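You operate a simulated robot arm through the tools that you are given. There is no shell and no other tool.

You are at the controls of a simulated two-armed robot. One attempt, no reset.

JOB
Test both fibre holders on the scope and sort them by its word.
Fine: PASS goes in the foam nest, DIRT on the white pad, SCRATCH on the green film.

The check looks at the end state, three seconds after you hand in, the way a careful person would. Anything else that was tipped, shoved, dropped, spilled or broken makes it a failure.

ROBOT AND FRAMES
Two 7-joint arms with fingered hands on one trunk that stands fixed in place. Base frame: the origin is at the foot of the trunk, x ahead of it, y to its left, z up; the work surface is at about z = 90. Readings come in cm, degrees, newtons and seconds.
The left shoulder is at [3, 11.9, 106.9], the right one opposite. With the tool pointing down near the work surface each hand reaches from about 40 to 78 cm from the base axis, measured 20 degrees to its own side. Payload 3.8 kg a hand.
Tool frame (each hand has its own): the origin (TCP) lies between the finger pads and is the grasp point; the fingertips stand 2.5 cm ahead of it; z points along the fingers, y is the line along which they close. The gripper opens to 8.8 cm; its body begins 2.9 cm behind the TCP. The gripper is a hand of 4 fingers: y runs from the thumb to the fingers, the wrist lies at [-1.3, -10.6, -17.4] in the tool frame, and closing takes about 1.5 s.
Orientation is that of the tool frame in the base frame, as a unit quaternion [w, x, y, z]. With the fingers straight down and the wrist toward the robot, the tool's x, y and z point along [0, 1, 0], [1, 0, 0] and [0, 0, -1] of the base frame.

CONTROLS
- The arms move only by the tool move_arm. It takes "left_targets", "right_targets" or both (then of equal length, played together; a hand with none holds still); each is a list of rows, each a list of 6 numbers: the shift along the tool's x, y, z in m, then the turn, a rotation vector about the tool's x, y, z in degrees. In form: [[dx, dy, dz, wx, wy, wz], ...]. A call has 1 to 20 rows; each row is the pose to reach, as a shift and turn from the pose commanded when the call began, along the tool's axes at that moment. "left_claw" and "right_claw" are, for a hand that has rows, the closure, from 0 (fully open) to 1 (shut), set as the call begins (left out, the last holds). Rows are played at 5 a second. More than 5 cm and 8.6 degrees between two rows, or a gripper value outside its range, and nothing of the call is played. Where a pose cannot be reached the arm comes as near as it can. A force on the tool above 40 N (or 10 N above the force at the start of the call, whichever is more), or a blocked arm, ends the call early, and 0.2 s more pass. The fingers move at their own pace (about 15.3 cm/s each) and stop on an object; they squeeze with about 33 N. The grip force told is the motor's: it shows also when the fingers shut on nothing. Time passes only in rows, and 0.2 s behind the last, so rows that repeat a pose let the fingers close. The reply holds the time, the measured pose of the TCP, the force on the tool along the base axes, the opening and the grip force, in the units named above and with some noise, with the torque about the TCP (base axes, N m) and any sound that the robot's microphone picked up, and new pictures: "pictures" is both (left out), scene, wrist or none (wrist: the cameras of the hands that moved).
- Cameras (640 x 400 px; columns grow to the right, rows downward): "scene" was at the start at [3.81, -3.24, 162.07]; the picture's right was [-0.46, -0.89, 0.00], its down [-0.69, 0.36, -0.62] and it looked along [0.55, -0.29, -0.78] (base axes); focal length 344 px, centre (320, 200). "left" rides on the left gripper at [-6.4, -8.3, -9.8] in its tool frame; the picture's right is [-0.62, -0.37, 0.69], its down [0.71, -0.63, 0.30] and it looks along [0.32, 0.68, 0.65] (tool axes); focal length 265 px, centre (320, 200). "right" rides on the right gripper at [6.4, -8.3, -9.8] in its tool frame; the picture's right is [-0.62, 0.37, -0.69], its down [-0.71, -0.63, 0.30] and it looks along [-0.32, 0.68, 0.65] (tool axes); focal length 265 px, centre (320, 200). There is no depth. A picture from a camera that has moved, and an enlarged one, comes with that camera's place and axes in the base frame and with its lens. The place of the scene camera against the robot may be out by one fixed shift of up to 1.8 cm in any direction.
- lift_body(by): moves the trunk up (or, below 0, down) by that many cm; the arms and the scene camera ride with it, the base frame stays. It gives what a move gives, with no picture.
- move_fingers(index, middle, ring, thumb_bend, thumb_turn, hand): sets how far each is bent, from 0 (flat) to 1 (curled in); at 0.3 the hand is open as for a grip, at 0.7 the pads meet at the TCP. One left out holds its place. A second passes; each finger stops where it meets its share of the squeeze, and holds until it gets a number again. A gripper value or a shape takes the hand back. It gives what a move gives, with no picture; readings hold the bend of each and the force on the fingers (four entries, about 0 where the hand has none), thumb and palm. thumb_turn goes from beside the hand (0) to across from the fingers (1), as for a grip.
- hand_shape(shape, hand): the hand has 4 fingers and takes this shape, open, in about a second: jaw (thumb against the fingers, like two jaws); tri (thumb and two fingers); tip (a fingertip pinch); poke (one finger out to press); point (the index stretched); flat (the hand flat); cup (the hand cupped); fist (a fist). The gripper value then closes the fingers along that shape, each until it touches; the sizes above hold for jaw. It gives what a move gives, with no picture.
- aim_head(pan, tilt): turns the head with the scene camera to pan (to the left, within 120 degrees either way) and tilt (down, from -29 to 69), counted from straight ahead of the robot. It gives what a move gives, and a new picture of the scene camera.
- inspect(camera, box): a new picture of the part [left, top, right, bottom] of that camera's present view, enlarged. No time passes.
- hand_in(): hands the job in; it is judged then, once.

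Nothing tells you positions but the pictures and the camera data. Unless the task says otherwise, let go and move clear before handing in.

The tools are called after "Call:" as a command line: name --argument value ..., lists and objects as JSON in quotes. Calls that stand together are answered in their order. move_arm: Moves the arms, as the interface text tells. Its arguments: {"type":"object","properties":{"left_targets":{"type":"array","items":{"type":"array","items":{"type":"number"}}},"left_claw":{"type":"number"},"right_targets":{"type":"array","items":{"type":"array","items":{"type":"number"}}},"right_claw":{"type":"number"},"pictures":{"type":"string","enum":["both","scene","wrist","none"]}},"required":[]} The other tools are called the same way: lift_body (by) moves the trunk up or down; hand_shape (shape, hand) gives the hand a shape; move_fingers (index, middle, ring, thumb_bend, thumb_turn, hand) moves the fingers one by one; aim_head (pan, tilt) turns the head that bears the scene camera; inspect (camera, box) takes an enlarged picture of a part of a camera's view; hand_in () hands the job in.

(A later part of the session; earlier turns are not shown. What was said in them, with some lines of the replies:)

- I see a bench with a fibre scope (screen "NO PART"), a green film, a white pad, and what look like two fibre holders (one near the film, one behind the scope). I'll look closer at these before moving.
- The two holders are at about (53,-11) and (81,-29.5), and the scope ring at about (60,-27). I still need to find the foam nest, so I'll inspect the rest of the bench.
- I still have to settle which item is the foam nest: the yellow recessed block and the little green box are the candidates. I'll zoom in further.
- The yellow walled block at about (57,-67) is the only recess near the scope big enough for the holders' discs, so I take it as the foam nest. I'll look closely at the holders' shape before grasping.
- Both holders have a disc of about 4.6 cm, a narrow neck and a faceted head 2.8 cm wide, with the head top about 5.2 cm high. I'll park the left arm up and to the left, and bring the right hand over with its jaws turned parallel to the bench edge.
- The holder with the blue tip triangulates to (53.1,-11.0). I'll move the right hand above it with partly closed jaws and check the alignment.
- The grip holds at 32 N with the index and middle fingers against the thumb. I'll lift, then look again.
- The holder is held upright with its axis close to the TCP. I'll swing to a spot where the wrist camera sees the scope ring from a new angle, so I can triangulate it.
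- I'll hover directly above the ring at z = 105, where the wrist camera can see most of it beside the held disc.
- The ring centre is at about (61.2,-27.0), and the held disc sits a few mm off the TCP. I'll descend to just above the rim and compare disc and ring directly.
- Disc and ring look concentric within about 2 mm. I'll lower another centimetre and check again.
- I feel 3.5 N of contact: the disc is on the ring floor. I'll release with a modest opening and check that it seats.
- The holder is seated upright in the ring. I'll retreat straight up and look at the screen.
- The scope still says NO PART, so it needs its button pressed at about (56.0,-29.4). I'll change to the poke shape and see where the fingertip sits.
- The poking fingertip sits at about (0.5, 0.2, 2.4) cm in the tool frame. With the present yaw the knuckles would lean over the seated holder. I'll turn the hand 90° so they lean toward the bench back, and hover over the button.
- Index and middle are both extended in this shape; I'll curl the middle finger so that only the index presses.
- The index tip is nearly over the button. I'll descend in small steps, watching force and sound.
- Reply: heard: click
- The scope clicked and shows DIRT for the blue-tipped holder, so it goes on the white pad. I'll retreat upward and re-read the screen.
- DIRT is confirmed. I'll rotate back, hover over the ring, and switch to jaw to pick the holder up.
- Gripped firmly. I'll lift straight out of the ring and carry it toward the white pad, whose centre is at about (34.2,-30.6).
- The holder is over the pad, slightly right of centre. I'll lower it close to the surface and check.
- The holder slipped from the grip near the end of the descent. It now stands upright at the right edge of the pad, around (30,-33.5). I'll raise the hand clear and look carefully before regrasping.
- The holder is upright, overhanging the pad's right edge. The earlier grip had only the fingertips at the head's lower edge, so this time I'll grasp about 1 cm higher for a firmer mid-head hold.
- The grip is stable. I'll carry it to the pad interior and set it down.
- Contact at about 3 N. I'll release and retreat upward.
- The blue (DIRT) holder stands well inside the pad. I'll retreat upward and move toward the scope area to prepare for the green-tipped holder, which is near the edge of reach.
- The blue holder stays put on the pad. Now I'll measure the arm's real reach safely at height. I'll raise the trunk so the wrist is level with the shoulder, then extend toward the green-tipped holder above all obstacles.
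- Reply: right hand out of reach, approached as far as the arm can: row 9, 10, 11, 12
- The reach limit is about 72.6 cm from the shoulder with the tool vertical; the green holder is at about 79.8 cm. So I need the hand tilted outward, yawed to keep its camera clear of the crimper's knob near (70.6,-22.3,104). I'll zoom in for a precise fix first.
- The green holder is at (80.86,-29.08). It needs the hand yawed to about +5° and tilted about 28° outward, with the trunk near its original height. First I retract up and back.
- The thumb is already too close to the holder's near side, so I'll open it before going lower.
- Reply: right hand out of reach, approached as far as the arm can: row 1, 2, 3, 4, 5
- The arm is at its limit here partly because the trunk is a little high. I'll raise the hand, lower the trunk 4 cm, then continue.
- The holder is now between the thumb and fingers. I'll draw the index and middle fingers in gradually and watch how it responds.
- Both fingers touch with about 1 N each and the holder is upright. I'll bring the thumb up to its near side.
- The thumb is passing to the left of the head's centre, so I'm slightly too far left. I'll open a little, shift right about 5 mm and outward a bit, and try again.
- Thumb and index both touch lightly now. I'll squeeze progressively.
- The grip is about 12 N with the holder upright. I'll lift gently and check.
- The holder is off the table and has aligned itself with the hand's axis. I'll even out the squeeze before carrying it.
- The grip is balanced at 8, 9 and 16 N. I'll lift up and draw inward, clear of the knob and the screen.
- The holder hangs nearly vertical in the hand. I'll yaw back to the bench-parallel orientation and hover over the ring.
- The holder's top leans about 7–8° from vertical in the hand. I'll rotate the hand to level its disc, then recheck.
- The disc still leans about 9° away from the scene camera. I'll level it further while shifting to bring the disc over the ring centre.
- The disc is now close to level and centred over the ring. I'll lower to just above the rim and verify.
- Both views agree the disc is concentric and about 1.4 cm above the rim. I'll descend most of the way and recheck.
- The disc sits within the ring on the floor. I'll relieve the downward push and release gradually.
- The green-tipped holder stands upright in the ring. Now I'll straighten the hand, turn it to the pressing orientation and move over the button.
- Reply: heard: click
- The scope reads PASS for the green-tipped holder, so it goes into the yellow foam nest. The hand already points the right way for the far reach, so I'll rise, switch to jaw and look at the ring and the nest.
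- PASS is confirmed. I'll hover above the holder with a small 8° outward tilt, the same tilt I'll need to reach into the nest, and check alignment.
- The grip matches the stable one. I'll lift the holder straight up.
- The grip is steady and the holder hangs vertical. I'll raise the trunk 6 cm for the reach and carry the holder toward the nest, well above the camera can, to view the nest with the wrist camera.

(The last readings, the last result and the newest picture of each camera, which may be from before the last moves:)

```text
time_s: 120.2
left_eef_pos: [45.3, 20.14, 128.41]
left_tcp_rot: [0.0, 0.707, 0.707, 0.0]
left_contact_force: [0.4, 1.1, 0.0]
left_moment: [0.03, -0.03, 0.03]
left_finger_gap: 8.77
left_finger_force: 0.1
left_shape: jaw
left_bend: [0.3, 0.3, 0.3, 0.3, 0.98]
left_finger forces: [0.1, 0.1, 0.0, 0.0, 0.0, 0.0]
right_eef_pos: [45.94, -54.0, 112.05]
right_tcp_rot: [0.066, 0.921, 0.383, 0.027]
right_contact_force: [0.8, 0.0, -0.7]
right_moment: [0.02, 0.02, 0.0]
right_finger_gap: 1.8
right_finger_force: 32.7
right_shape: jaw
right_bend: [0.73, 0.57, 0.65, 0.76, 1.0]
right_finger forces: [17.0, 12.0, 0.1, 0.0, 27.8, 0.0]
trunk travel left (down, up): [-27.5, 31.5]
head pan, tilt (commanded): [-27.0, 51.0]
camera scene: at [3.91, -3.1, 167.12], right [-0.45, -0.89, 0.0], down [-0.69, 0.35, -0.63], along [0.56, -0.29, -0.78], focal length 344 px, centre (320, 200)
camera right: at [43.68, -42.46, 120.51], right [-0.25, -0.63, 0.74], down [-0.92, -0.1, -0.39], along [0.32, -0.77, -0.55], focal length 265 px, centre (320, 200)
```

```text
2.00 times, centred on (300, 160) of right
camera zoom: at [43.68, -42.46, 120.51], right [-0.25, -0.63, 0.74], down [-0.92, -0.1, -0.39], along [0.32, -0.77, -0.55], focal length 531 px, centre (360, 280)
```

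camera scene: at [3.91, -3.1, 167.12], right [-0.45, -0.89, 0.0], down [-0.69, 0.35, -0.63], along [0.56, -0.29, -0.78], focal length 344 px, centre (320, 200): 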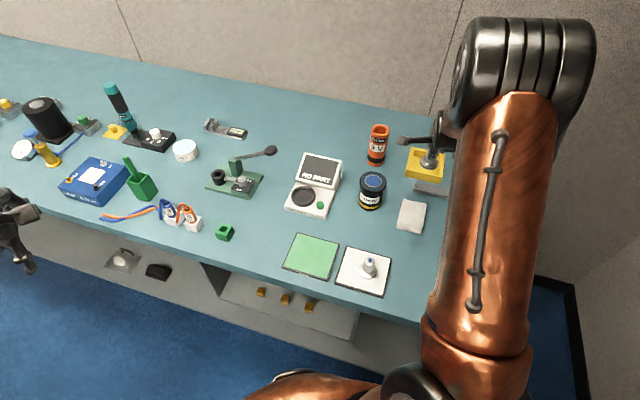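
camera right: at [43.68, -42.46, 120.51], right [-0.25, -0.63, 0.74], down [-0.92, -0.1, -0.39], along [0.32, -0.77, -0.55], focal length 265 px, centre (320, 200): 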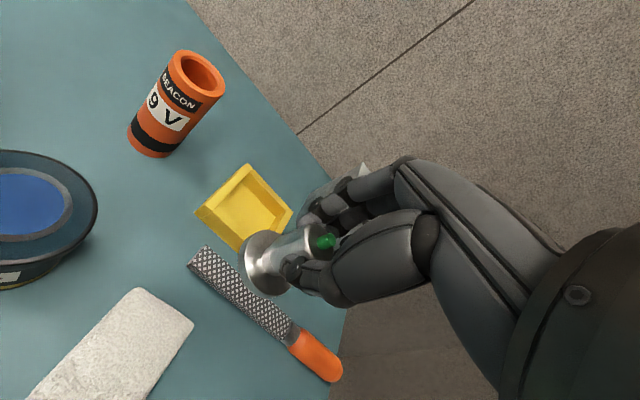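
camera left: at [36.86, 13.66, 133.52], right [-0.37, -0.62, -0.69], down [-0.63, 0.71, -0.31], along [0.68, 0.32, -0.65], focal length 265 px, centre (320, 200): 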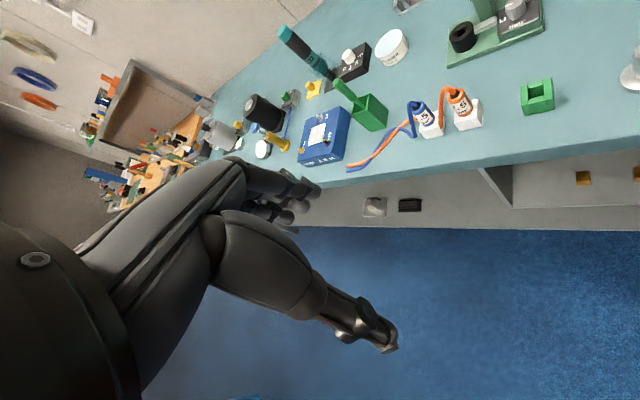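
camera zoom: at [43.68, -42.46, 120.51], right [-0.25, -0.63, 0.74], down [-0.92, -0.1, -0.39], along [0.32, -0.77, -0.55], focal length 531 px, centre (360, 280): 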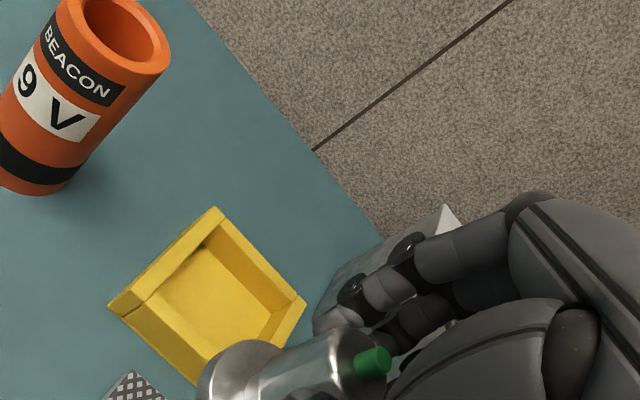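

The nest's centre is near (56.4,-65.6), just within reach at this tilt. I'll move over it and check the alignment from both cameras.

Call:
move_arm --right_targets '[[-0.0016, 0.034, 0.018, 0, 0, 0], [-0.0032, 0.068, 0.038, 0, 0, 0], [-0.0048, 0.1, 0.065, 0, 0, 0], [-0.0064, 0.1324, 0.0994, 0, 0, 0], [-0.0064, 0.1324, 0.0994, 0, 0, 0]]' --pictures "both"

Call:
inspect --camera "right" --box '[160, 160, 380, 340]'

Call:
inspect --camera "scene" --box '[390, 110, 480, 200]'

```text
time_s: 121.4
left_eef_pos: [45.02, 20.04, 128.37]
left_tcp_rot: [0.0, 0.707, 0.707, 0.0]
left_contact_force: [-0.3, -0.1, 0.9]
left_moment: [-0.02, 0.0, 0.02]
left_finger_gap: 8.75
left_finger_force: 0.2
left_shape: jaw
left_bend: [0.3, 0.3, 0.3, 0.3, 0.98]
left_finger forces: [0.1, 0.0, 0.0, 0.0, 0.1, 0.0]
right_eef_pos: [55.84, -64.67, 104.0]
right_tcp_rot: [0.065, 0.921, 0.383, 0.026]
right_contact_force: [-1.1, 0.4, -0.8]
right_moment: [0.01, -0.03, -0.01]
right_finger_gap: 1.79
right_finger_force: 33.1
right_shape: jaw
right_bend: [0.73, 0.57, 0.65, 0.76, 1.0]
right_finger forces: [17.1, 12.2, 0.1, 0.0, 27.7, 0.0]
trunk travel left (down, up): [-27.5, 31.5]
head pan, tilt (commanded): [-27.0, 51.0]
camera scene: at [3.77, -3.1, 167.13], right [-0.45, -0.89, 0.0], down [-0.69, 0.35, -0.63], along [0.56, -0.29, -0.78], focal length 344 px, centre (320, 200)
camera right: at [53.49, -53.23, 112.6], right [-0.25, -0.63, 0.74], down [-0.92, -0.1, -0.39], along [0.32, -0.77, -0.55], focal length 265 px, centre (320, 200)
```

scene: 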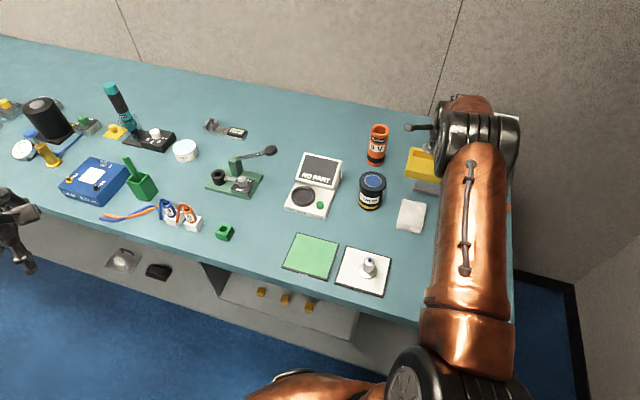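
right: 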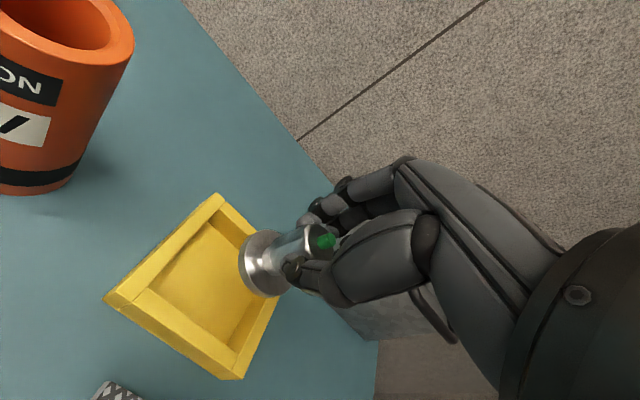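

```text
2.22 times, centred on (270, 250) of right
camera zoom: at [53.49, -53.23, 112.6], right [-0.25, -0.63, 0.74], down [-0.92, -0.1, -0.39], along [0.32, -0.77, -0.55], focal length 590 px, centre (431, 89)
```

zoom: 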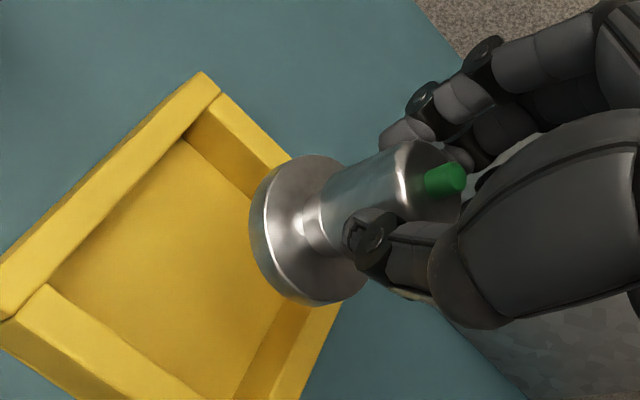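

```text
4.44 times, centred on (435, 155) of scene
camera zoom: at [3.77, -3.1, 167.13], right [-0.45, -0.89, 0.0], down [-0.69, 0.35, -0.63], along [0.56, -0.29, -0.78], focal length 1528 px, centre (-191, 400)
```

zoom: 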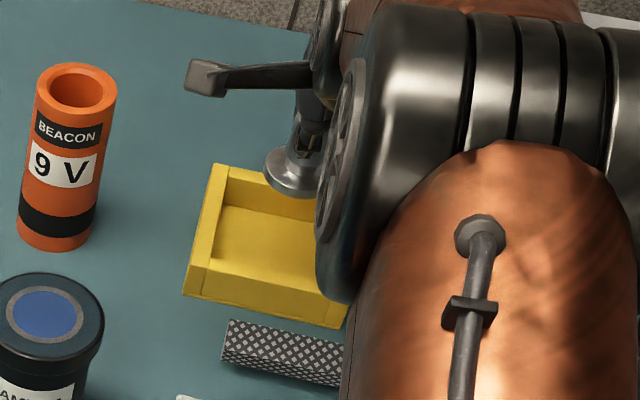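

The holder is about 1 cm in front of the nest centre and well inside the walls. I'll lower to just above the floor.

Call:
move_arm --right_targets '[[0, -0.003, 0.0215, 0, 0, 0], [0, -0.006, 0.0429, 0, 0, 0], [0, -0.0083, 0.0594, 0, 0, 0], [0, -0.0083, 0.0594, 0, 0, 0]]' --pictures "wrist"

Call:
inspect --camera "right" --box '[160, 160, 380, 340]'

Call:
inspect --camera "scene" --box '[390, 110, 480, 200]'

```text
time_s: 122.4
left_eef_pos: [45.08, 20.0, 128.47]
left_tcp_rot: [0.0, 0.707, 0.707, 0.0]
left_contact_force: [-0.1, -0.6, -0.5]
left_moment: [-0.02, 0.01, 0.01]
left_finger_gap: 8.77
left_finger_force: 0.1
left_shape: jaw
left_bend: [0.3, 0.3, 0.3, 0.3, 0.98]
left_finger forces: [0.0, 0.0, 0.0, 0.0, 0.0, 0.0]
right_eef_pos: [55.88, -64.68, 97.96]
right_tcp_rot: [0.065, 0.921, 0.383, 0.027]
right_contact_force: [0.2, -0.5, -0.8]
right_moment: [-0.04, -0.01, 0.01]
right_finger_gap: 1.85
right_finger_force: 32.9
right_shape: jaw
right_bend: [0.73, 0.57, 0.65, 0.76, 1.0]
right_finger forces: [17.1, 12.1, 0.0, 0.0, 27.6, 0.0]
trunk travel left (down, up): [-27.5, 31.5]
head pan, tilt (commanded): [-27.0, 51.0]
camera right: at [53.59, -53.29, 106.42], right [-0.25, -0.63, 0.74], down [-0.92, -0.1, -0.39], along [0.32, -0.77, -0.55], focal length 265 px, centre (320, 200)
```

right: 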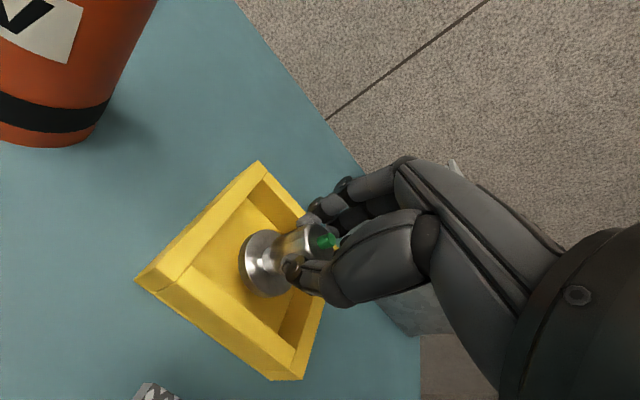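

```text
2.22 times, centred on (270, 250) of right
camera zoom: at [53.59, -53.29, 106.42], right [-0.25, -0.63, 0.74], down [-0.92, -0.1, -0.39], along [0.32, -0.77, -0.55], focal length 590 px, centre (431, 89)
```

zoom: 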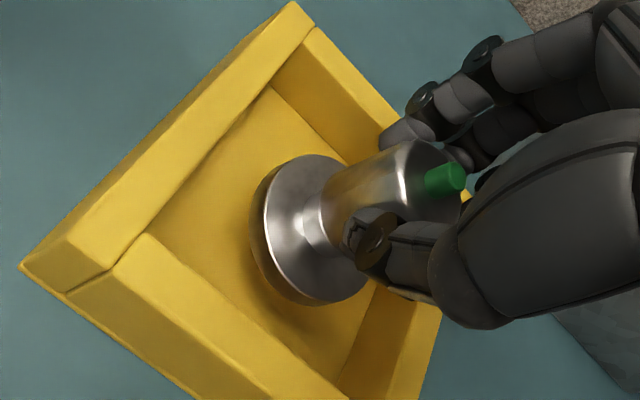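

```text
4.44 times, centred on (435, 155) of scene
camera zoom: at [3.85, -3.2, 167.13], right [-0.45, -0.89, 0.0], down [-0.69, 0.35, -0.63], along [0.56, -0.29, -0.78], focal length 1528 px, centre (-191, 400)
```

zoom: 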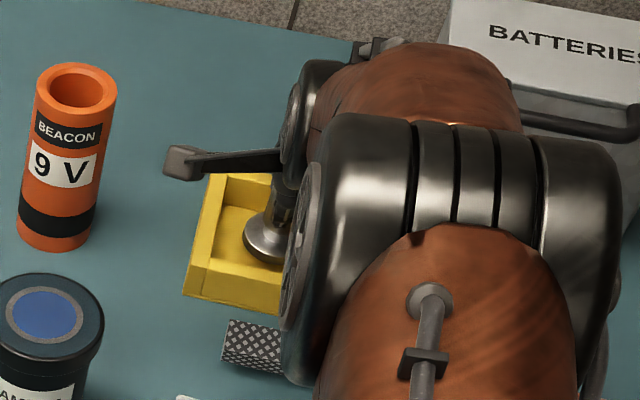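

Call:
move_arm --right_targets '[[0, -0.0006, 0.0045, 0, 0, 0], [0, -0.0013, 0.0089, 0, 0, 0], [0, -0.0013, 0.0089, 0, 0, 0]]' --pictures "none"

Call:
move_arm --right_targets '[[0, -0.0003, 0.002, 0, 0, 0], [0, -0.0006, 0.004, 0, 0, 0], [0, -0.0006, 0.004, 0, 0, 0]]' --pictures "none"

Call:
inspect --camera "right" --box '[160, 160, 380, 340]'

```text
time_s: 123.2
left_eef_pos: [45.11, 19.91, 128.41]
left_tcp_rot: [0.001, 0.707, 0.707, 0.0]
left_contact_force: [0.9, 0.5, 0.4]
left_moment: [0.0, 0.03, 0.02]
left_finger_gap: 8.76
left_finger_force: 0.1
left_shape: jaw
left_bend: [0.3, 0.3, 0.3, 0.3, 0.98]
left_finger forces: [0.0, 0.0, 0.0, 0.0, 0.1, 0.0]
right_eef_pos: [55.82, -64.65, 97.05]
right_tcp_rot: [0.064, 0.921, 0.382, 0.026]
right_contact_force: [-0.6, -0.4, -0.7]
right_moment: [0.01, 0.0, 0.0]
right_finger_gap: 1.81
right_finger_force: 32.7
right_shape: jaw
right_bend: [0.73, 0.57, 0.65, 0.76, 1.0]
right_finger forces: [17.0, 12.3, 0.0, 0.1, 27.6, 0.0]
trunk travel left (down, up): [-27.5, 31.5]
head pan, tilt (commanded): [-27.0, 51.0]
```

```text
time_s: 124.0
left_eef_pos: [45.21, 19.9, 128.42]
left_tcp_rot: [0.0, 0.707, 0.707, -0.001]
left_contact_force: [0.1, -0.8, -0.6]
left_moment: [0.01, -0.04, 0.02]
left_finger_gap: 8.74
left_finger_force: 0.1
left_shape: jaw
left_bend: [0.3, 0.3, 0.3, 0.3, 0.98]
left_finger forces: [0.0, 0.0, 0.0, 0.0, 0.0, 0.0]
right_eef_pos: [55.79, -64.62, 96.73]
right_tcp_rot: [0.065, 0.921, 0.383, 0.027]
right_contact_force: [-0.2, 0.2, -1.0]
right_moment: [0.0, 0.0, 0.0]
right_finger_gap: 1.81
right_finger_force: 32.8
right_shape: jaw
right_bend: [0.73, 0.57, 0.65, 0.76, 1.0]
right_finger forces: [17.1, 12.3, 0.1, 0.1, 27.5, 0.0]
trunk travel left (down, up): [-27.5, 31.5]
head pan, tilt (commanded): [-27.0, 51.0]
```

```text
2.22 times, centred on (270, 250) of right
camera zoom: at [53.5, -53.24, 105.19], right [-0.25, -0.63, 0.74], down [-0.92, -0.1, -0.39], along [0.32, -0.77, -0.55], focal length 590 px, centre (431, 89)
```

zoom: 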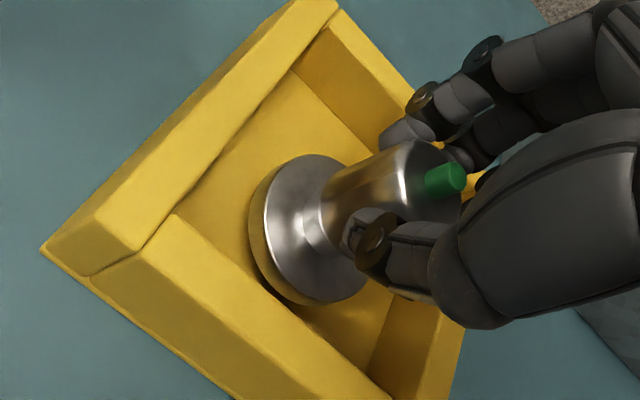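

Call:
move_arm --right_targets '[[0, -0.0003, 0.002, 0, 0, 0], [0, -0.0003, 0.002, 0, 0, 0]]' --pictures "none"

Call:
move_arm --right_targets '[[0, -0.0003, 0.002, 0, 0, 0], [0, -0.0003, 0.002, 0, 0, 0]]' --pictures "none"

```text
time_s: 124.6
left_eef_pos: [45.07, 19.99, 128.34]
left_tcp_rot: [0.001, 0.707, 0.707, 0.0]
left_contact_force: [0.4, -0.2, -0.3]
left_moment: [0.02, 0.02, 0.0]
left_finger_gap: 8.76
left_finger_force: 0.1
left_shape: jaw
left_bend: [0.3, 0.3, 0.3, 0.3, 0.98]
left_finger forces: [0.0, 0.0, 0.0, 0.0, 0.0, 0.1]
right_eef_pos: [55.73, -64.63, 96.48]
right_tcp_rot: [0.064, 0.921, 0.383, 0.027]
right_contact_force: [0.5, 0.4, -0.2]
right_moment: [0.03, -0.01, -0.02]
right_finger_gap: 1.81
right_finger_force: 33.1
right_shape: jaw
right_bend: [0.73, 0.57, 0.65, 0.76, 1.0]
right_finger forces: [17.0, 12.3, 0.0, 0.1, 27.5, 0.0]
trunk travel left (down, up): [-27.5, 31.5]
head pan, tilt (commanded): [-27.0, 51.0]
```

```text
time_s: 125.2
left_eef_pos: [45.12, 20.0, 128.44]
left_tcp_rot: [0.0, 0.707, 0.708, -0.001]
left_contact_force: [0.4, 0.1, 0.2]
left_moment: [0.03, 0.0, 0.0]
left_finger_gap: 8.77
left_finger_force: 0.1
left_shape: jaw
left_bend: [0.3, 0.3, 0.3, 0.3, 0.98]
left_finger forces: [0.0, 0.0, 0.0, 0.0, 0.1, 0.0]
right_eef_pos: [55.89, -64.68, 96.17]
right_tcp_rot: [0.065, 0.921, 0.383, 0.027]
right_contact_force: [-0.1, -0.4, 0.1]
right_moment: [0.02, 0.0, 0.0]
right_finger_gap: 1.82
right_finger_force: 32.8
right_shape: jaw
right_bend: [0.73, 0.57, 0.65, 0.76, 1.0]
right_finger forces: [17.2, 12.2, 0.1, 0.1, 27.7, 0.1]
trunk travel left (down, up): [-27.5, 31.5]
head pan, tilt (commanded): [-27.0, 51.0]
```

Call:
move_arm --right_targets '[[0, -0.0002, 0.0015, 0, 0, 0], [0, -0.0002, 0.0015, 0, 0, 0]]' --pictures "none"

Call:
inspect --camera "right" --box '[160, 160, 380, 340]'

```text
time_s: 125.8
left_eef_pos: [45.19, 20.12, 128.45]
left_tcp_rot: [0.0, 0.707, 0.707, 0.0]
left_contact_force: [-0.1, 0.3, -0.4]
left_moment: [-0.02, -0.02, -0.03]
left_finger_gap: 8.76
left_finger_force: 0.0
left_shape: jaw
left_bend: [0.3, 0.3, 0.3, 0.3, 0.98]
left_finger forces: [0.0, 0.0, 0.1, 0.1, 0.0, 0.0]
right_eef_pos: [55.81, -64.59, 95.97]
right_tcp_rot: [0.065, 0.921, 0.382, 0.027]
right_contact_force: [0.6, 0.3, 0.3]
right_moment: [0.04, 0.01, 0.0]
right_finger_gap: 1.82
right_finger_force: 33.4
right_shape: jaw
right_bend: [0.73, 0.57, 0.65, 0.76, 1.0]
right_finger forces: [17.3, 12.4, 0.0, 0.1, 27.8, 0.0]
trunk travel left (down, up): [-27.5, 31.5]
head pan, tilt (commanded): [-27.0, 51.0]
```

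```text
2.22 times, centred on (270, 250) of right
camera zoom: at [53.47, -53.2, 104.56], right [-0.25, -0.63, 0.74], down [-0.92, -0.1, -0.39], along [0.32, -0.77, -0.55], focal length 590 px, centre (431, 89)
```

zoom: 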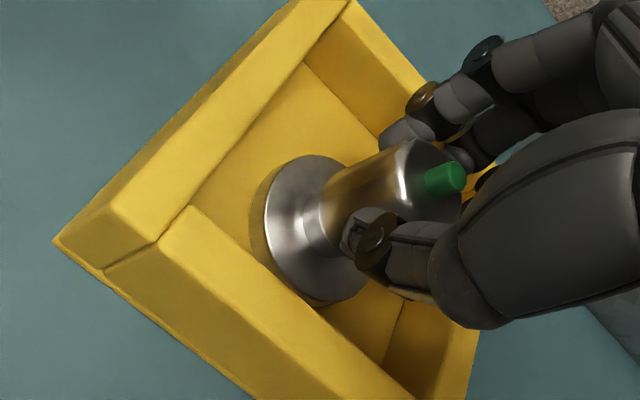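

Call:
move_arm --right_targets '[[0, -0.0002, 0.0015, 0, 0, 0], [0, -0.0002, 0.0015, 0, 0, 0]]' --pictures "none"

```text
time_s: 126.4
left_eef_pos: [45.22, 20.01, 128.47]
left_tcp_rot: [0.0, 0.707, 0.707, 0.001]
left_contact_force: [-0.1, -0.3, -0.6]
left_moment: [-0.01, 0.0, 0.0]
left_finger_gap: 8.74
left_finger_force: 0.0
left_shape: jaw
left_bend: [0.3, 0.3, 0.3, 0.3, 0.98]
left_finger forces: [0.0, 0.1, 0.0, 0.0, 0.0, 0.0]
right_eef_pos: [55.95, -64.57, 96.09]
right_tcp_rot: [0.065, 0.921, 0.383, 0.027]
right_contact_force: [0.0, 0.8, 1.9]
right_moment: [0.0, 0.02, 0.03]
right_finger_gap: 1.84
right_finger_force: 33.3
right_shape: jaw
right_bend: [0.73, 0.57, 0.65, 0.76, 1.0]
right_finger forces: [17.7, 12.5, 0.0, 0.0, 28.2, 0.0]
trunk travel left (down, up): [-27.5, 31.5]
head pan, tilt (commanded): [-27.0, 51.0]
```

Contact with the nest floor. I'll release with a modest opening.

Call:
move_arm --right_targets '[[0, 0, 0, 0, 0, 0], [0, 0, 0, 0, 0, 0], [0, 0, 0, 0, 0, 0], [0, 0, 0, 0, 0, 0]]' --right_claw 0.45 --pictures "none"

Call:
inspect --camera "right" --box '[160, 160, 380, 340]'

Call:
inspect --camera "scene" --box '[390, 110, 480, 200]'

```text
time_s: 127.4
left_eef_pos: [45.09, 20.07, 128.41]
left_tcp_rot: [0.0, 0.707, 0.707, 0.001]
left_contact_force: [0.1, -0.5, -0.3]
left_moment: [0.01, 0.0, 0.03]
left_finger_gap: 8.75
left_finger_force: 0.0
left_shape: jaw
left_bend: [0.3, 0.3, 0.3, 0.3, 0.98]
left_finger forces: [0.0, 0.0, 0.1, 0.1, 0.0, 0.0]
right_eef_pos: [55.84, -64.63, 95.9]
right_tcp_rot: [0.066, 0.921, 0.382, 0.026]
right_contact_force: [0.5, -0.7, 1.6]
right_moment: [-0.02, -0.01, 0.0]
right_finger_gap: 4.58
right_finger_force: 0.1
right_shape: jaw
right_bend: [0.74, 0.43, 0.39, 0.7, 1.0]
right_finger forces: [0.0, 0.0, 0.1, 0.0, 1.7, 0.0]
trunk travel left (down, up): [-27.5, 31.5]
head pan, tilt (commanded): [-27.0, 51.0]
```

```text
2.22 times, centred on (270, 250) of right
camera zoom: at [53.49, -53.19, 104.48], right [-0.25, -0.63, 0.74], down [-0.92, -0.1, -0.39], along [0.32, -0.77, -0.55], focal length 590 px, centre (431, 89)
```

zoom: 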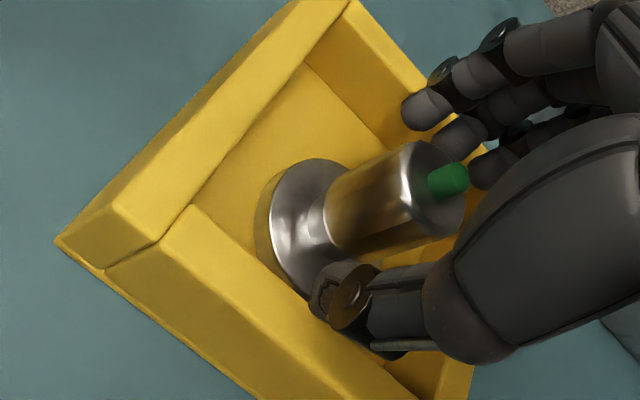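

```text
4.44 times, centred on (435, 155) of scene
camera zoom: at [3.87, -3.23, 167.12], right [-0.45, -0.89, 0.0], down [-0.69, 0.35, -0.63], along [0.56, -0.29, -0.78], focal length 1528 px, centre (-191, 400)
```

zoom: 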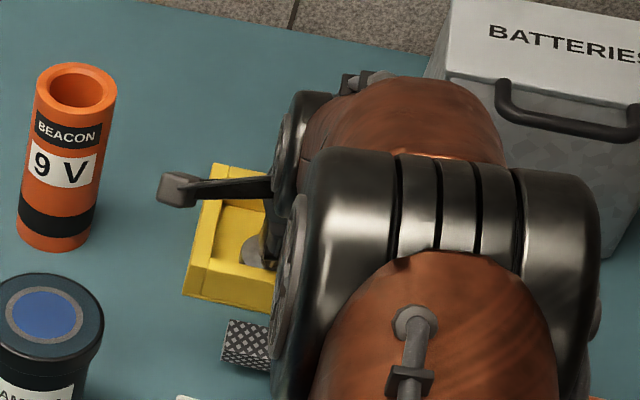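

The thumb is lightly touching the front foam wall. I'll close a touch to relieve it, then rise straight up.

Call:
move_arm --right_targets '[[0, 0, 0, 0, 0, 0], [0, 0, 0, 0, 0, 0], [0, 0, 0, 0, 0, 0]]' --right_claw 0.56 --pictures "none"

Call:
inspect --camera "right" --box '[160, 160, 380, 340]'

```text
time_s: 128.2
left_eef_pos: [45.13, 19.88, 128.43]
left_tcp_rot: [0.0, 0.707, 0.708, 0.0]
left_contact_force: [-0.6, -0.6, -0.2]
left_moment: [0.01, 0.03, -0.04]
left_finger_gap: 8.76
left_finger_force: 0.1
left_shape: jaw
left_bend: [0.3, 0.3, 0.3, 0.3, 0.98]
left_finger forces: [0.0, 0.0, 0.0, 0.0, 0.0, 0.1]
right_eef_pos: [55.93, -64.66, 95.86]
right_tcp_rot: [0.063, 0.921, 0.383, 0.027]
right_contact_force: [0.7, 0.3, 0.3]
right_moment: [0.02, 0.01, -0.03]
right_finger_gap: 3.89
right_finger_force: 0.1
right_shape: jaw
right_bend: [0.74, 0.47, 0.44, 0.71, 1.0]
right_finger forces: [0.0, 0.1, 0.0, 0.0, 0.0, 0.0]
trunk travel left (down, up): [-27.5, 31.5]
head pan, tilt (commanded): [-27.0, 51.0]
```

```text
2.22 times, centred on (270, 250) of right
camera zoom: at [53.48, -53.17, 104.47], right [-0.25, -0.63, 0.74], down [-0.92, -0.1, -0.39], along [0.32, -0.77, -0.55], focal length 590 px, centre (431, 89)
```

zoom: 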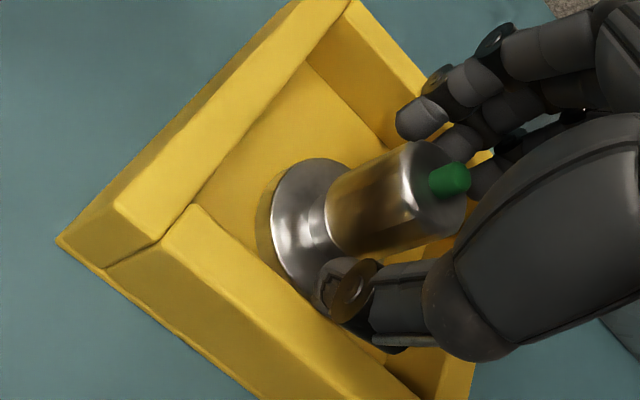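

Call:
move_arm --right_targets '[[0, 0.0014, -0.0099, 0, 0, 0], [0, 0.0035, -0.0248, 0, 0, 0], [0, 0.0063, -0.0446, 0, 0, 0], [0, 0.0097, -0.0693, 0, 0, 0]]' --pictures "both"

Call:
inspect --camera "right" --box '[100, 140, 380, 360]'

```text
time_s: 129.2
left_eef_pos: [45.01, 19.96, 128.56]
left_tcp_rot: [0.0, 0.707, 0.707, 0.001]
left_contact_force: [0.3, -0.1, -1.2]
left_moment: [0.01, -0.01, 0.0]
left_finger_gap: 8.76
left_finger_force: 0.1
left_shape: jaw
left_bend: [0.3, 0.3, 0.3, 0.3, 0.98]
left_finger forces: [0.0, 0.1, 0.0, 0.1, 0.0, 0.0]
right_eef_pos: [55.78, -64.48, 102.92]
right_tcp_rot: [0.066, 0.921, 0.382, 0.028]
right_contact_force: [0.2, 0.2, -0.8]
right_moment: [-0.02, -0.03, -0.01]
right_finger_gap: 3.94
right_finger_force: 0.0
right_shape: jaw
right_bend: [0.74, 0.47, 0.44, 0.71, 1.0]
right_finger forces: [0.0, 0.1, 0.0, 0.0, 0.0, 0.1]
trunk travel left (down, up): [-27.5, 31.5]
head pan, tilt (commanded): [-27.0, 51.0]
camera scene: at [3.82, -3.17, 167.13], right [-0.45, -0.89, 0.0], down [-0.69, 0.35, -0.63], along [0.56, -0.29, -0.78], focal length 344 px, centre (320, 200)
camera right: at [53.51, -53.1, 111.58], right [-0.25, -0.63, 0.74], down [-0.92, -0.1, -0.39], along [0.32, -0.77, -0.55], focal length 265 px, centre (320, 200)
```

scene: 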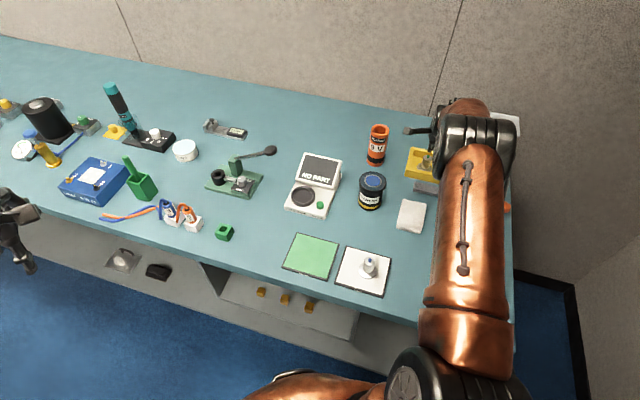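
right: 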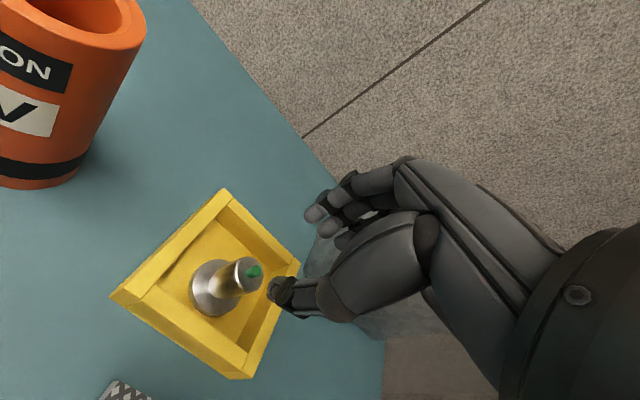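

```text
1.82 times, centred on (240, 250) of right
camera zoom: at [53.51, -53.1, 111.58], right [-0.25, -0.63, 0.74], down [-0.92, -0.1, -0.39], along [0.32, -0.77, -0.55], focal length 483 px, centre (466, 109)
```

zoom: 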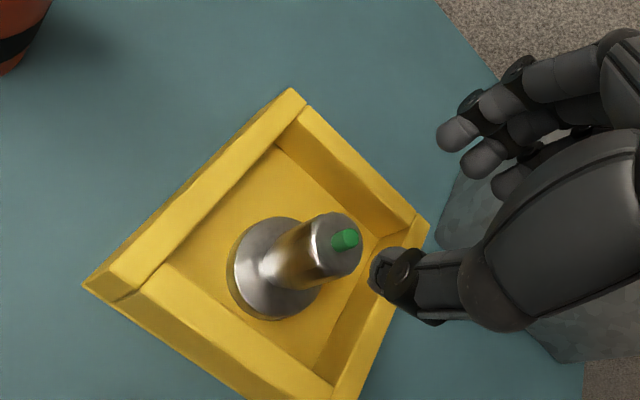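

The green holder stands upright in the foam nest. I'll retreat up and back, clear of everything.

Call:
move_arm --right_targets '[[0, 0.0056, -0.0396, 0, 0, 0], [0, 0.0111, -0.0792, 0, 0, 0], [0, -0.0267, -0.0946, 0, 0, 0], [0, -0.066, -0.1, 0, 0, 0], [0, -0.105, -0.116, 0, 0, 0], [0, -0.143, -0.131, 0, 0, 0], [0, -0.18, -0.15, 0, 0, 0], [0, -0.22, -0.17, 0, 0, 0], [0, -0.26, -0.19, 0, 0, 0]]' --pictures "both"

Call:
inspect --camera "scene" --box '[270, 110, 520, 310]'

```text
time_s: 131.2
left_eef_pos: [44.96, 20.04, 128.46]
left_tcp_rot: [0.0, 0.707, 0.707, 0.0]
left_contact_force: [0.0, 0.0, -0.3]
left_moment: [-0.02, -0.02, -0.02]
left_finger_gap: 8.77
left_finger_force: 0.1
left_shape: jaw
left_bend: [0.3, 0.3, 0.3, 0.3, 0.98]
left_finger forces: [0.1, 0.1, 0.0, 0.0, 0.0, 0.1]
right_eef_pos: [35.74, -44.58, 118.11]
right_tcp_rot: [0.064, 0.922, 0.381, 0.027]
right_contact_force: [-0.9, 0.0, 0.9]
right_moment: [0.0, -0.01, 0.01]
right_finger_gap: 3.91
right_finger_force: 0.0
right_shape: jaw
right_bend: [0.74, 0.47, 0.44, 0.71, 1.0]
right_finger forces: [0.0, 0.0, 0.0, 0.0, 0.0, 0.1]
trunk travel left (down, up): [-27.5, 31.5]
head pan, tilt (commanded): [-27.0, 51.0]
camera scene: at [3.7, -3.09, 167.13], right [-0.45, -0.89, 0.0], down [-0.69, 0.35, -0.63], along [0.56, -0.29, -0.78], focal length 344 px, centre (320, 200)
camera right: at [33.48, -33.15, 126.67], right [-0.25, -0.63, 0.74], down [-0.92, -0.09, -0.39], along [0.31, -0.77, -0.55], focal length 265 px, centre (320, 200)
```

scene: 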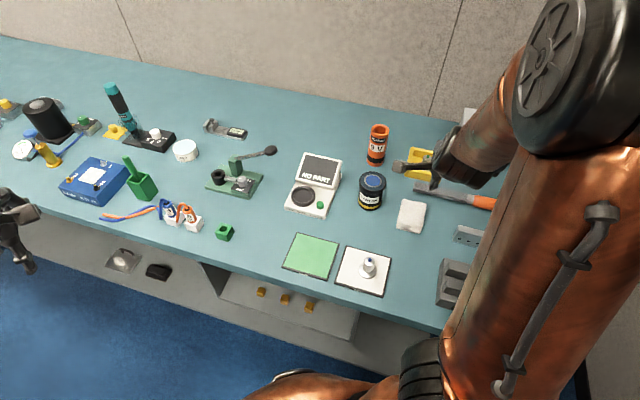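
right: 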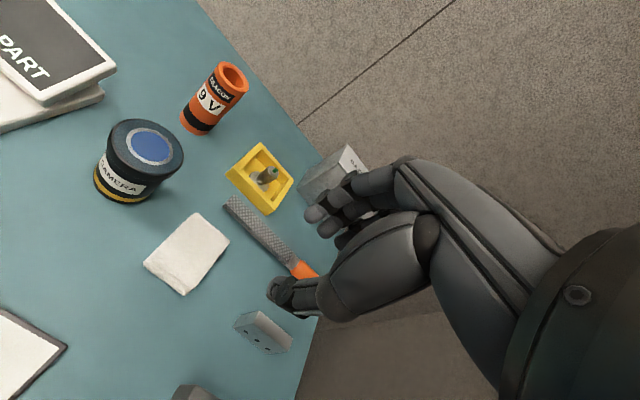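

```text
2.00 times, centred on (395, 210) of scene
camera zoom: at [3.7, -3.09, 167.13], right [-0.45, -0.89, 0.0], down [-0.69, 0.35, -0.63], along [0.56, -0.29, -0.78], focal length 688 px, centre (170, 180)
```

zoom: 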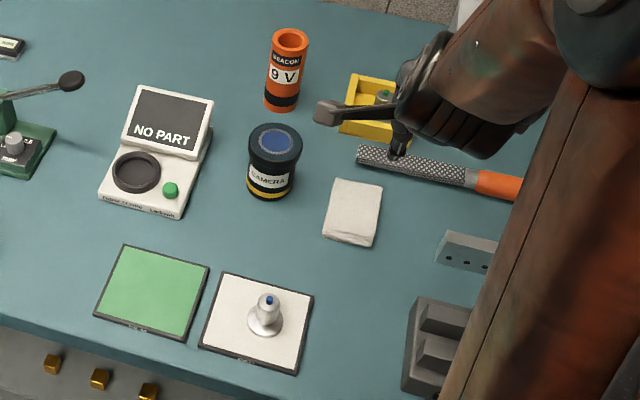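

Call:
inspect --camera "right" --box '[160, 50, 340, 240]'

Call:
move_arm --right_targets '[[0, -0.02, -0.04, 0, 0, 0], [-0.02, -0.04, -0.08, 0, 0, 0], [-0.05, -0.05, -0.1, 0, 0, 0], [-0.08, -0.05, -0.1, 0, 0, 0]]' --pictures "none"

Call:
aim_head --pan -45 --tilt 48

```text
2.11 times, centred on (250, 145) of right
camera zoom: at [33.48, -33.15, 126.67], right [-0.25, -0.63, 0.74], down [-0.92, -0.09, -0.39], along [0.31, -0.77, -0.55], focal length 559 px, centre (467, 316)
```

zoom: 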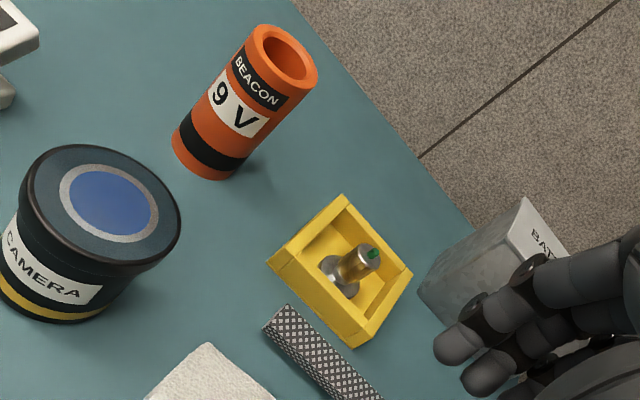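

```text
time_s: 132.2
left_eef_pos: [45.15, 19.97, 128.34]
left_tcp_rot: [0.0, 0.707, 0.707, 0.0]
left_contact_force: [0.7, 0.4, 0.0]
left_moment: [-0.03, -0.01, -0.03]
left_finger_gap: 8.77
left_finger_force: 0.1
left_shape: jaw
left_bend: [0.3, 0.3, 0.3, 0.3, 0.98]
left_finger forces: [0.0, 0.0, 0.1, 0.0, 0.0, 0.1]
right_eef_pos: [25.79, -45.8, 127.28]
right_tcp_rot: [0.064, 0.922, 0.382, 0.027]
right_contact_force: [0.2, 0.2, -0.4]
right_moment: [-0.03, 0.03, 0.02]
right_finger_gap: 3.89
right_finger_force: 0.0
right_shape: jaw
right_bend: [0.74, 0.47, 0.44, 0.71, 1.0]
right_finger forces: [0.1, 0.0, 0.1, 0.0, 0.0, 0.0]
right hand out of reach, approached as far as the arm can: row 3
trunk travel left (down, up): [-27.5, 31.5]
head pan, tilt (commanded): [-27.0, 51.0]
```

```text
time_s: 133.0
left_eef_pos: [45.16, 20.1, 128.59]
left_tcp_rot: [-0.001, 0.707, 0.707, 0.0]
left_contact_force: [-0.8, -0.3, -0.4]
left_moment: [0.0, 0.0, 0.03]
left_finger_gap: 8.77
left_finger_force: 0.0
left_shape: jaw
left_bend: [0.3, 0.3, 0.3, 0.3, 0.98]
left_finger forces: [0.0, 0.0, 0.0, 0.0, 0.0, 0.0]
right_eef_pos: [25.6, -45.75, 127.34]
right_tcp_rot: [0.064, 0.921, 0.383, 0.026]
right_contact_force: [-0.4, 1.0, 0.4]
right_moment: [0.02, 0.01, 0.0]
right_finger_gap: 3.91
right_finger_force: 0.1
right_shape: jaw
right_bend: [0.74, 0.47, 0.44, 0.71, 1.0]
right_finger forces: [0.1, 0.0, 0.0, 0.0, 0.1, 0.1]
trunk travel left (down, up): [-27.5, 31.5]
head pan, tilt (commanded): [-45.0, 48.0]
camera scene: at [2.65, -5.3, 167.53], right [-0.71, -0.71, 0.0], down [-0.53, 0.53, -0.67], along [0.47, -0.47, -0.74], focal length 344 px, centre (320, 200)
```

scene: 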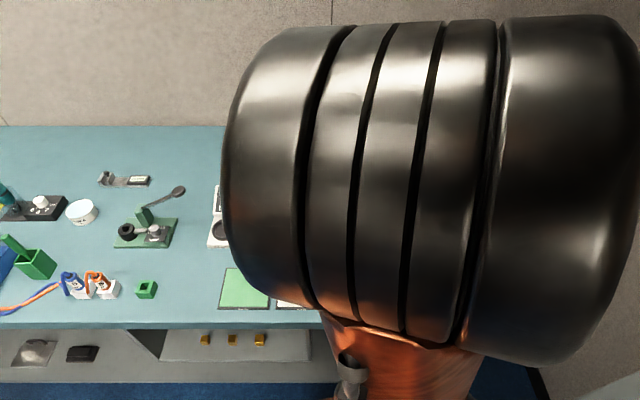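

Call:
move_arm --right_targets '[[0.03, 0.015, 0.01, 2.7, 0, 0], [0.06, 0.03, 0.02, 5.3, 0, 0], [0.07, 0.04, 0.02, 8, 0, 0], [0.07, 0.04, 0.02, 8, 0, 8], [0.07, 0.04, 0.02, 8, 0, 8]]' --pictures "scene"

Call:
aim_head --pan -25 --tilt 50

Call:
inspect --camera "scene" --box '[260, 100, 480, 310]'

Call:
inspect --camera "right" --box '[0, 0, 640, 400]'

```text
time_s: 134.2
left_eef_pos: [45.08, 19.86, 128.54]
left_tcp_rot: [0.001, 0.707, 0.707, 0.0]
left_contact_force: [-0.4, 0.5, -0.7]
left_moment: [0.01, 0.0, -0.04]
left_finger_gap: 8.76
left_finger_force: 0.0
left_shape: jaw
left_bend: [0.3, 0.3, 0.3, 0.3, 0.98]
left_finger forces: [0.1, 0.0, 0.0, 0.0, 0.1, 0.0]
right_eef_pos: [33.55, -43.87, 125.89]
right_tcp_rot: [-0.003, 0.948, 0.317, 0.005]
right_contact_force: [0.3, -0.2, 0.6]
right_moment: [0.03, 0.02, 0.0]
right_finger_gap: 3.89
right_finger_force: 0.0
right_shape: jaw
right_bend: [0.74, 0.47, 0.44, 0.71, 1.0]
right_finger forces: [0.1, 0.0, 0.0, 0.1, 0.1, 0.0]
trunk travel left (down, up): [-27.5, 31.5]
head pan, tilt (commanded): [-45.0, 48.0]
camera scene: at [2.59, -5.4, 167.53], right [-0.71, -0.71, 0.0], down [-0.53, 0.53, -0.67], along [0.47, -0.47, -0.74], focal length 344 px, centre (320, 200)
```

scene: 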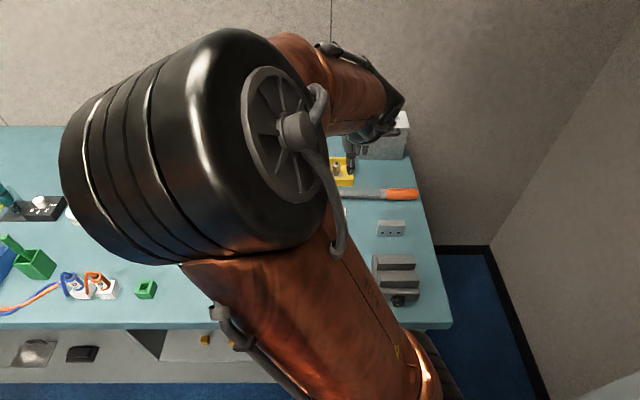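

```text
time_s: 135.0
left_eef_pos: [45.12, 19.92, 128.46]
left_tcp_rot: [-0.001, 0.707, 0.707, 0.0]
left_contact_force: [-0.4, 0.7, 0.5]
left_moment: [-0.02, 0.02, 0.03]
left_finger_gap: 8.74
left_finger_force: 0.1
left_shape: jaw
left_bend: [0.3, 0.3, 0.3, 0.3, 0.98]
left_finger forces: [0.0, 0.0, 0.0, 0.0, 0.0, 0.0]
right_eef_pos: [33.58, -43.72, 125.9]
right_tcp_rot: [-0.002, 0.948, 0.319, 0.005]
right_contact_force: [-0.3, -0.6, -0.5]
right_moment: [0.01, 0.01, -0.01]
right_finger_gap: 3.87
right_finger_force: 0.0
right_shape: jaw
right_bend: [0.74, 0.47, 0.44, 0.71, 1.0]
right_finger forces: [0.0, 0.1, 0.0, 0.1, 0.1, 0.1]
trunk travel left (down, up): [-27.5, 31.5]
head pan, tilt (commanded): [-25.0, 50.0]
camera scene: at [4.06, -3.0, 167.26], right [-0.42, -0.91, 0.0], down [-0.69, 0.32, -0.64], along [0.58, -0.27, -0.77], focal length 344 px, centre (320, 200)
```

scene: 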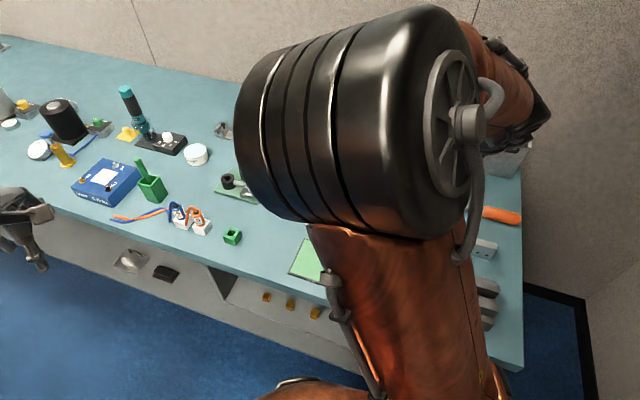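

```text
1.90 times, centred on (370, 205) of scene
camera zoom: at [4.06, -3.0, 167.26], right [-0.42, -0.91, 0.0], down [-0.69, 0.32, -0.64], along [0.58, -0.27, -0.77], focal length 655 px, centre (225, 190)
```

zoom: 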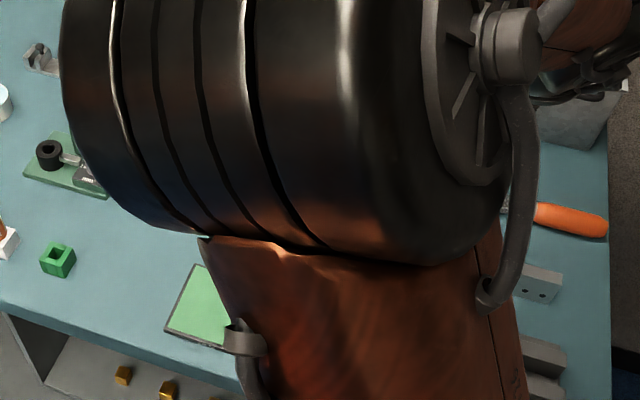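

```text
1.00 times, centred on (320, 200) of right (not enlarged: the box is as wide or as high as the picture)
camera zoom: at [33.53, -33.25, 135.79], right [-0.28, -0.67, 0.69], down [-0.95, 0.07, -0.31], along [0.16, -0.74, -0.66], focal length 265 px, centre (320, 200)
```

zoom: 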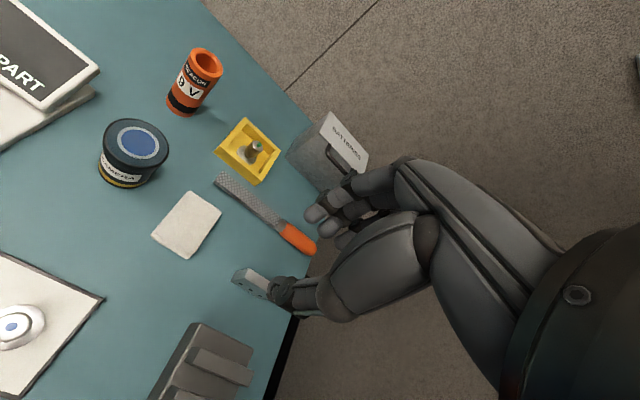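

Both holders are sorted: the blue-tipped one (DIRT) stands on the white pad and the green-tipped one (PASS) stands in the yellow foam nest. Nothing else looks disturbed, and both hands are empty and clear, so I'm handing in.

Call:
hand_in

```text
The job is handed in.
```

I tested both fibre holders on the scope and sorted them by its reading:

- **Blue-tipped holder:** the scope read DIRT, and it now stands on the white pad.
- **Green-tipped holder:** the scope read PASS, and it now stands in the yellow foam nest. I took the yellow walled block to be the nest, as it was the only recess near the scope that fits a holder.

**One slip:** the blue holder slipped from my grip on the way down to the pad. It landed upright, overhanging the pad's right edge, and I regrasped it and set it inside the pad.

In the last pictures both holders are upright. I saw nothing else tipped or moved, and both hands are empty and clear of the bench.
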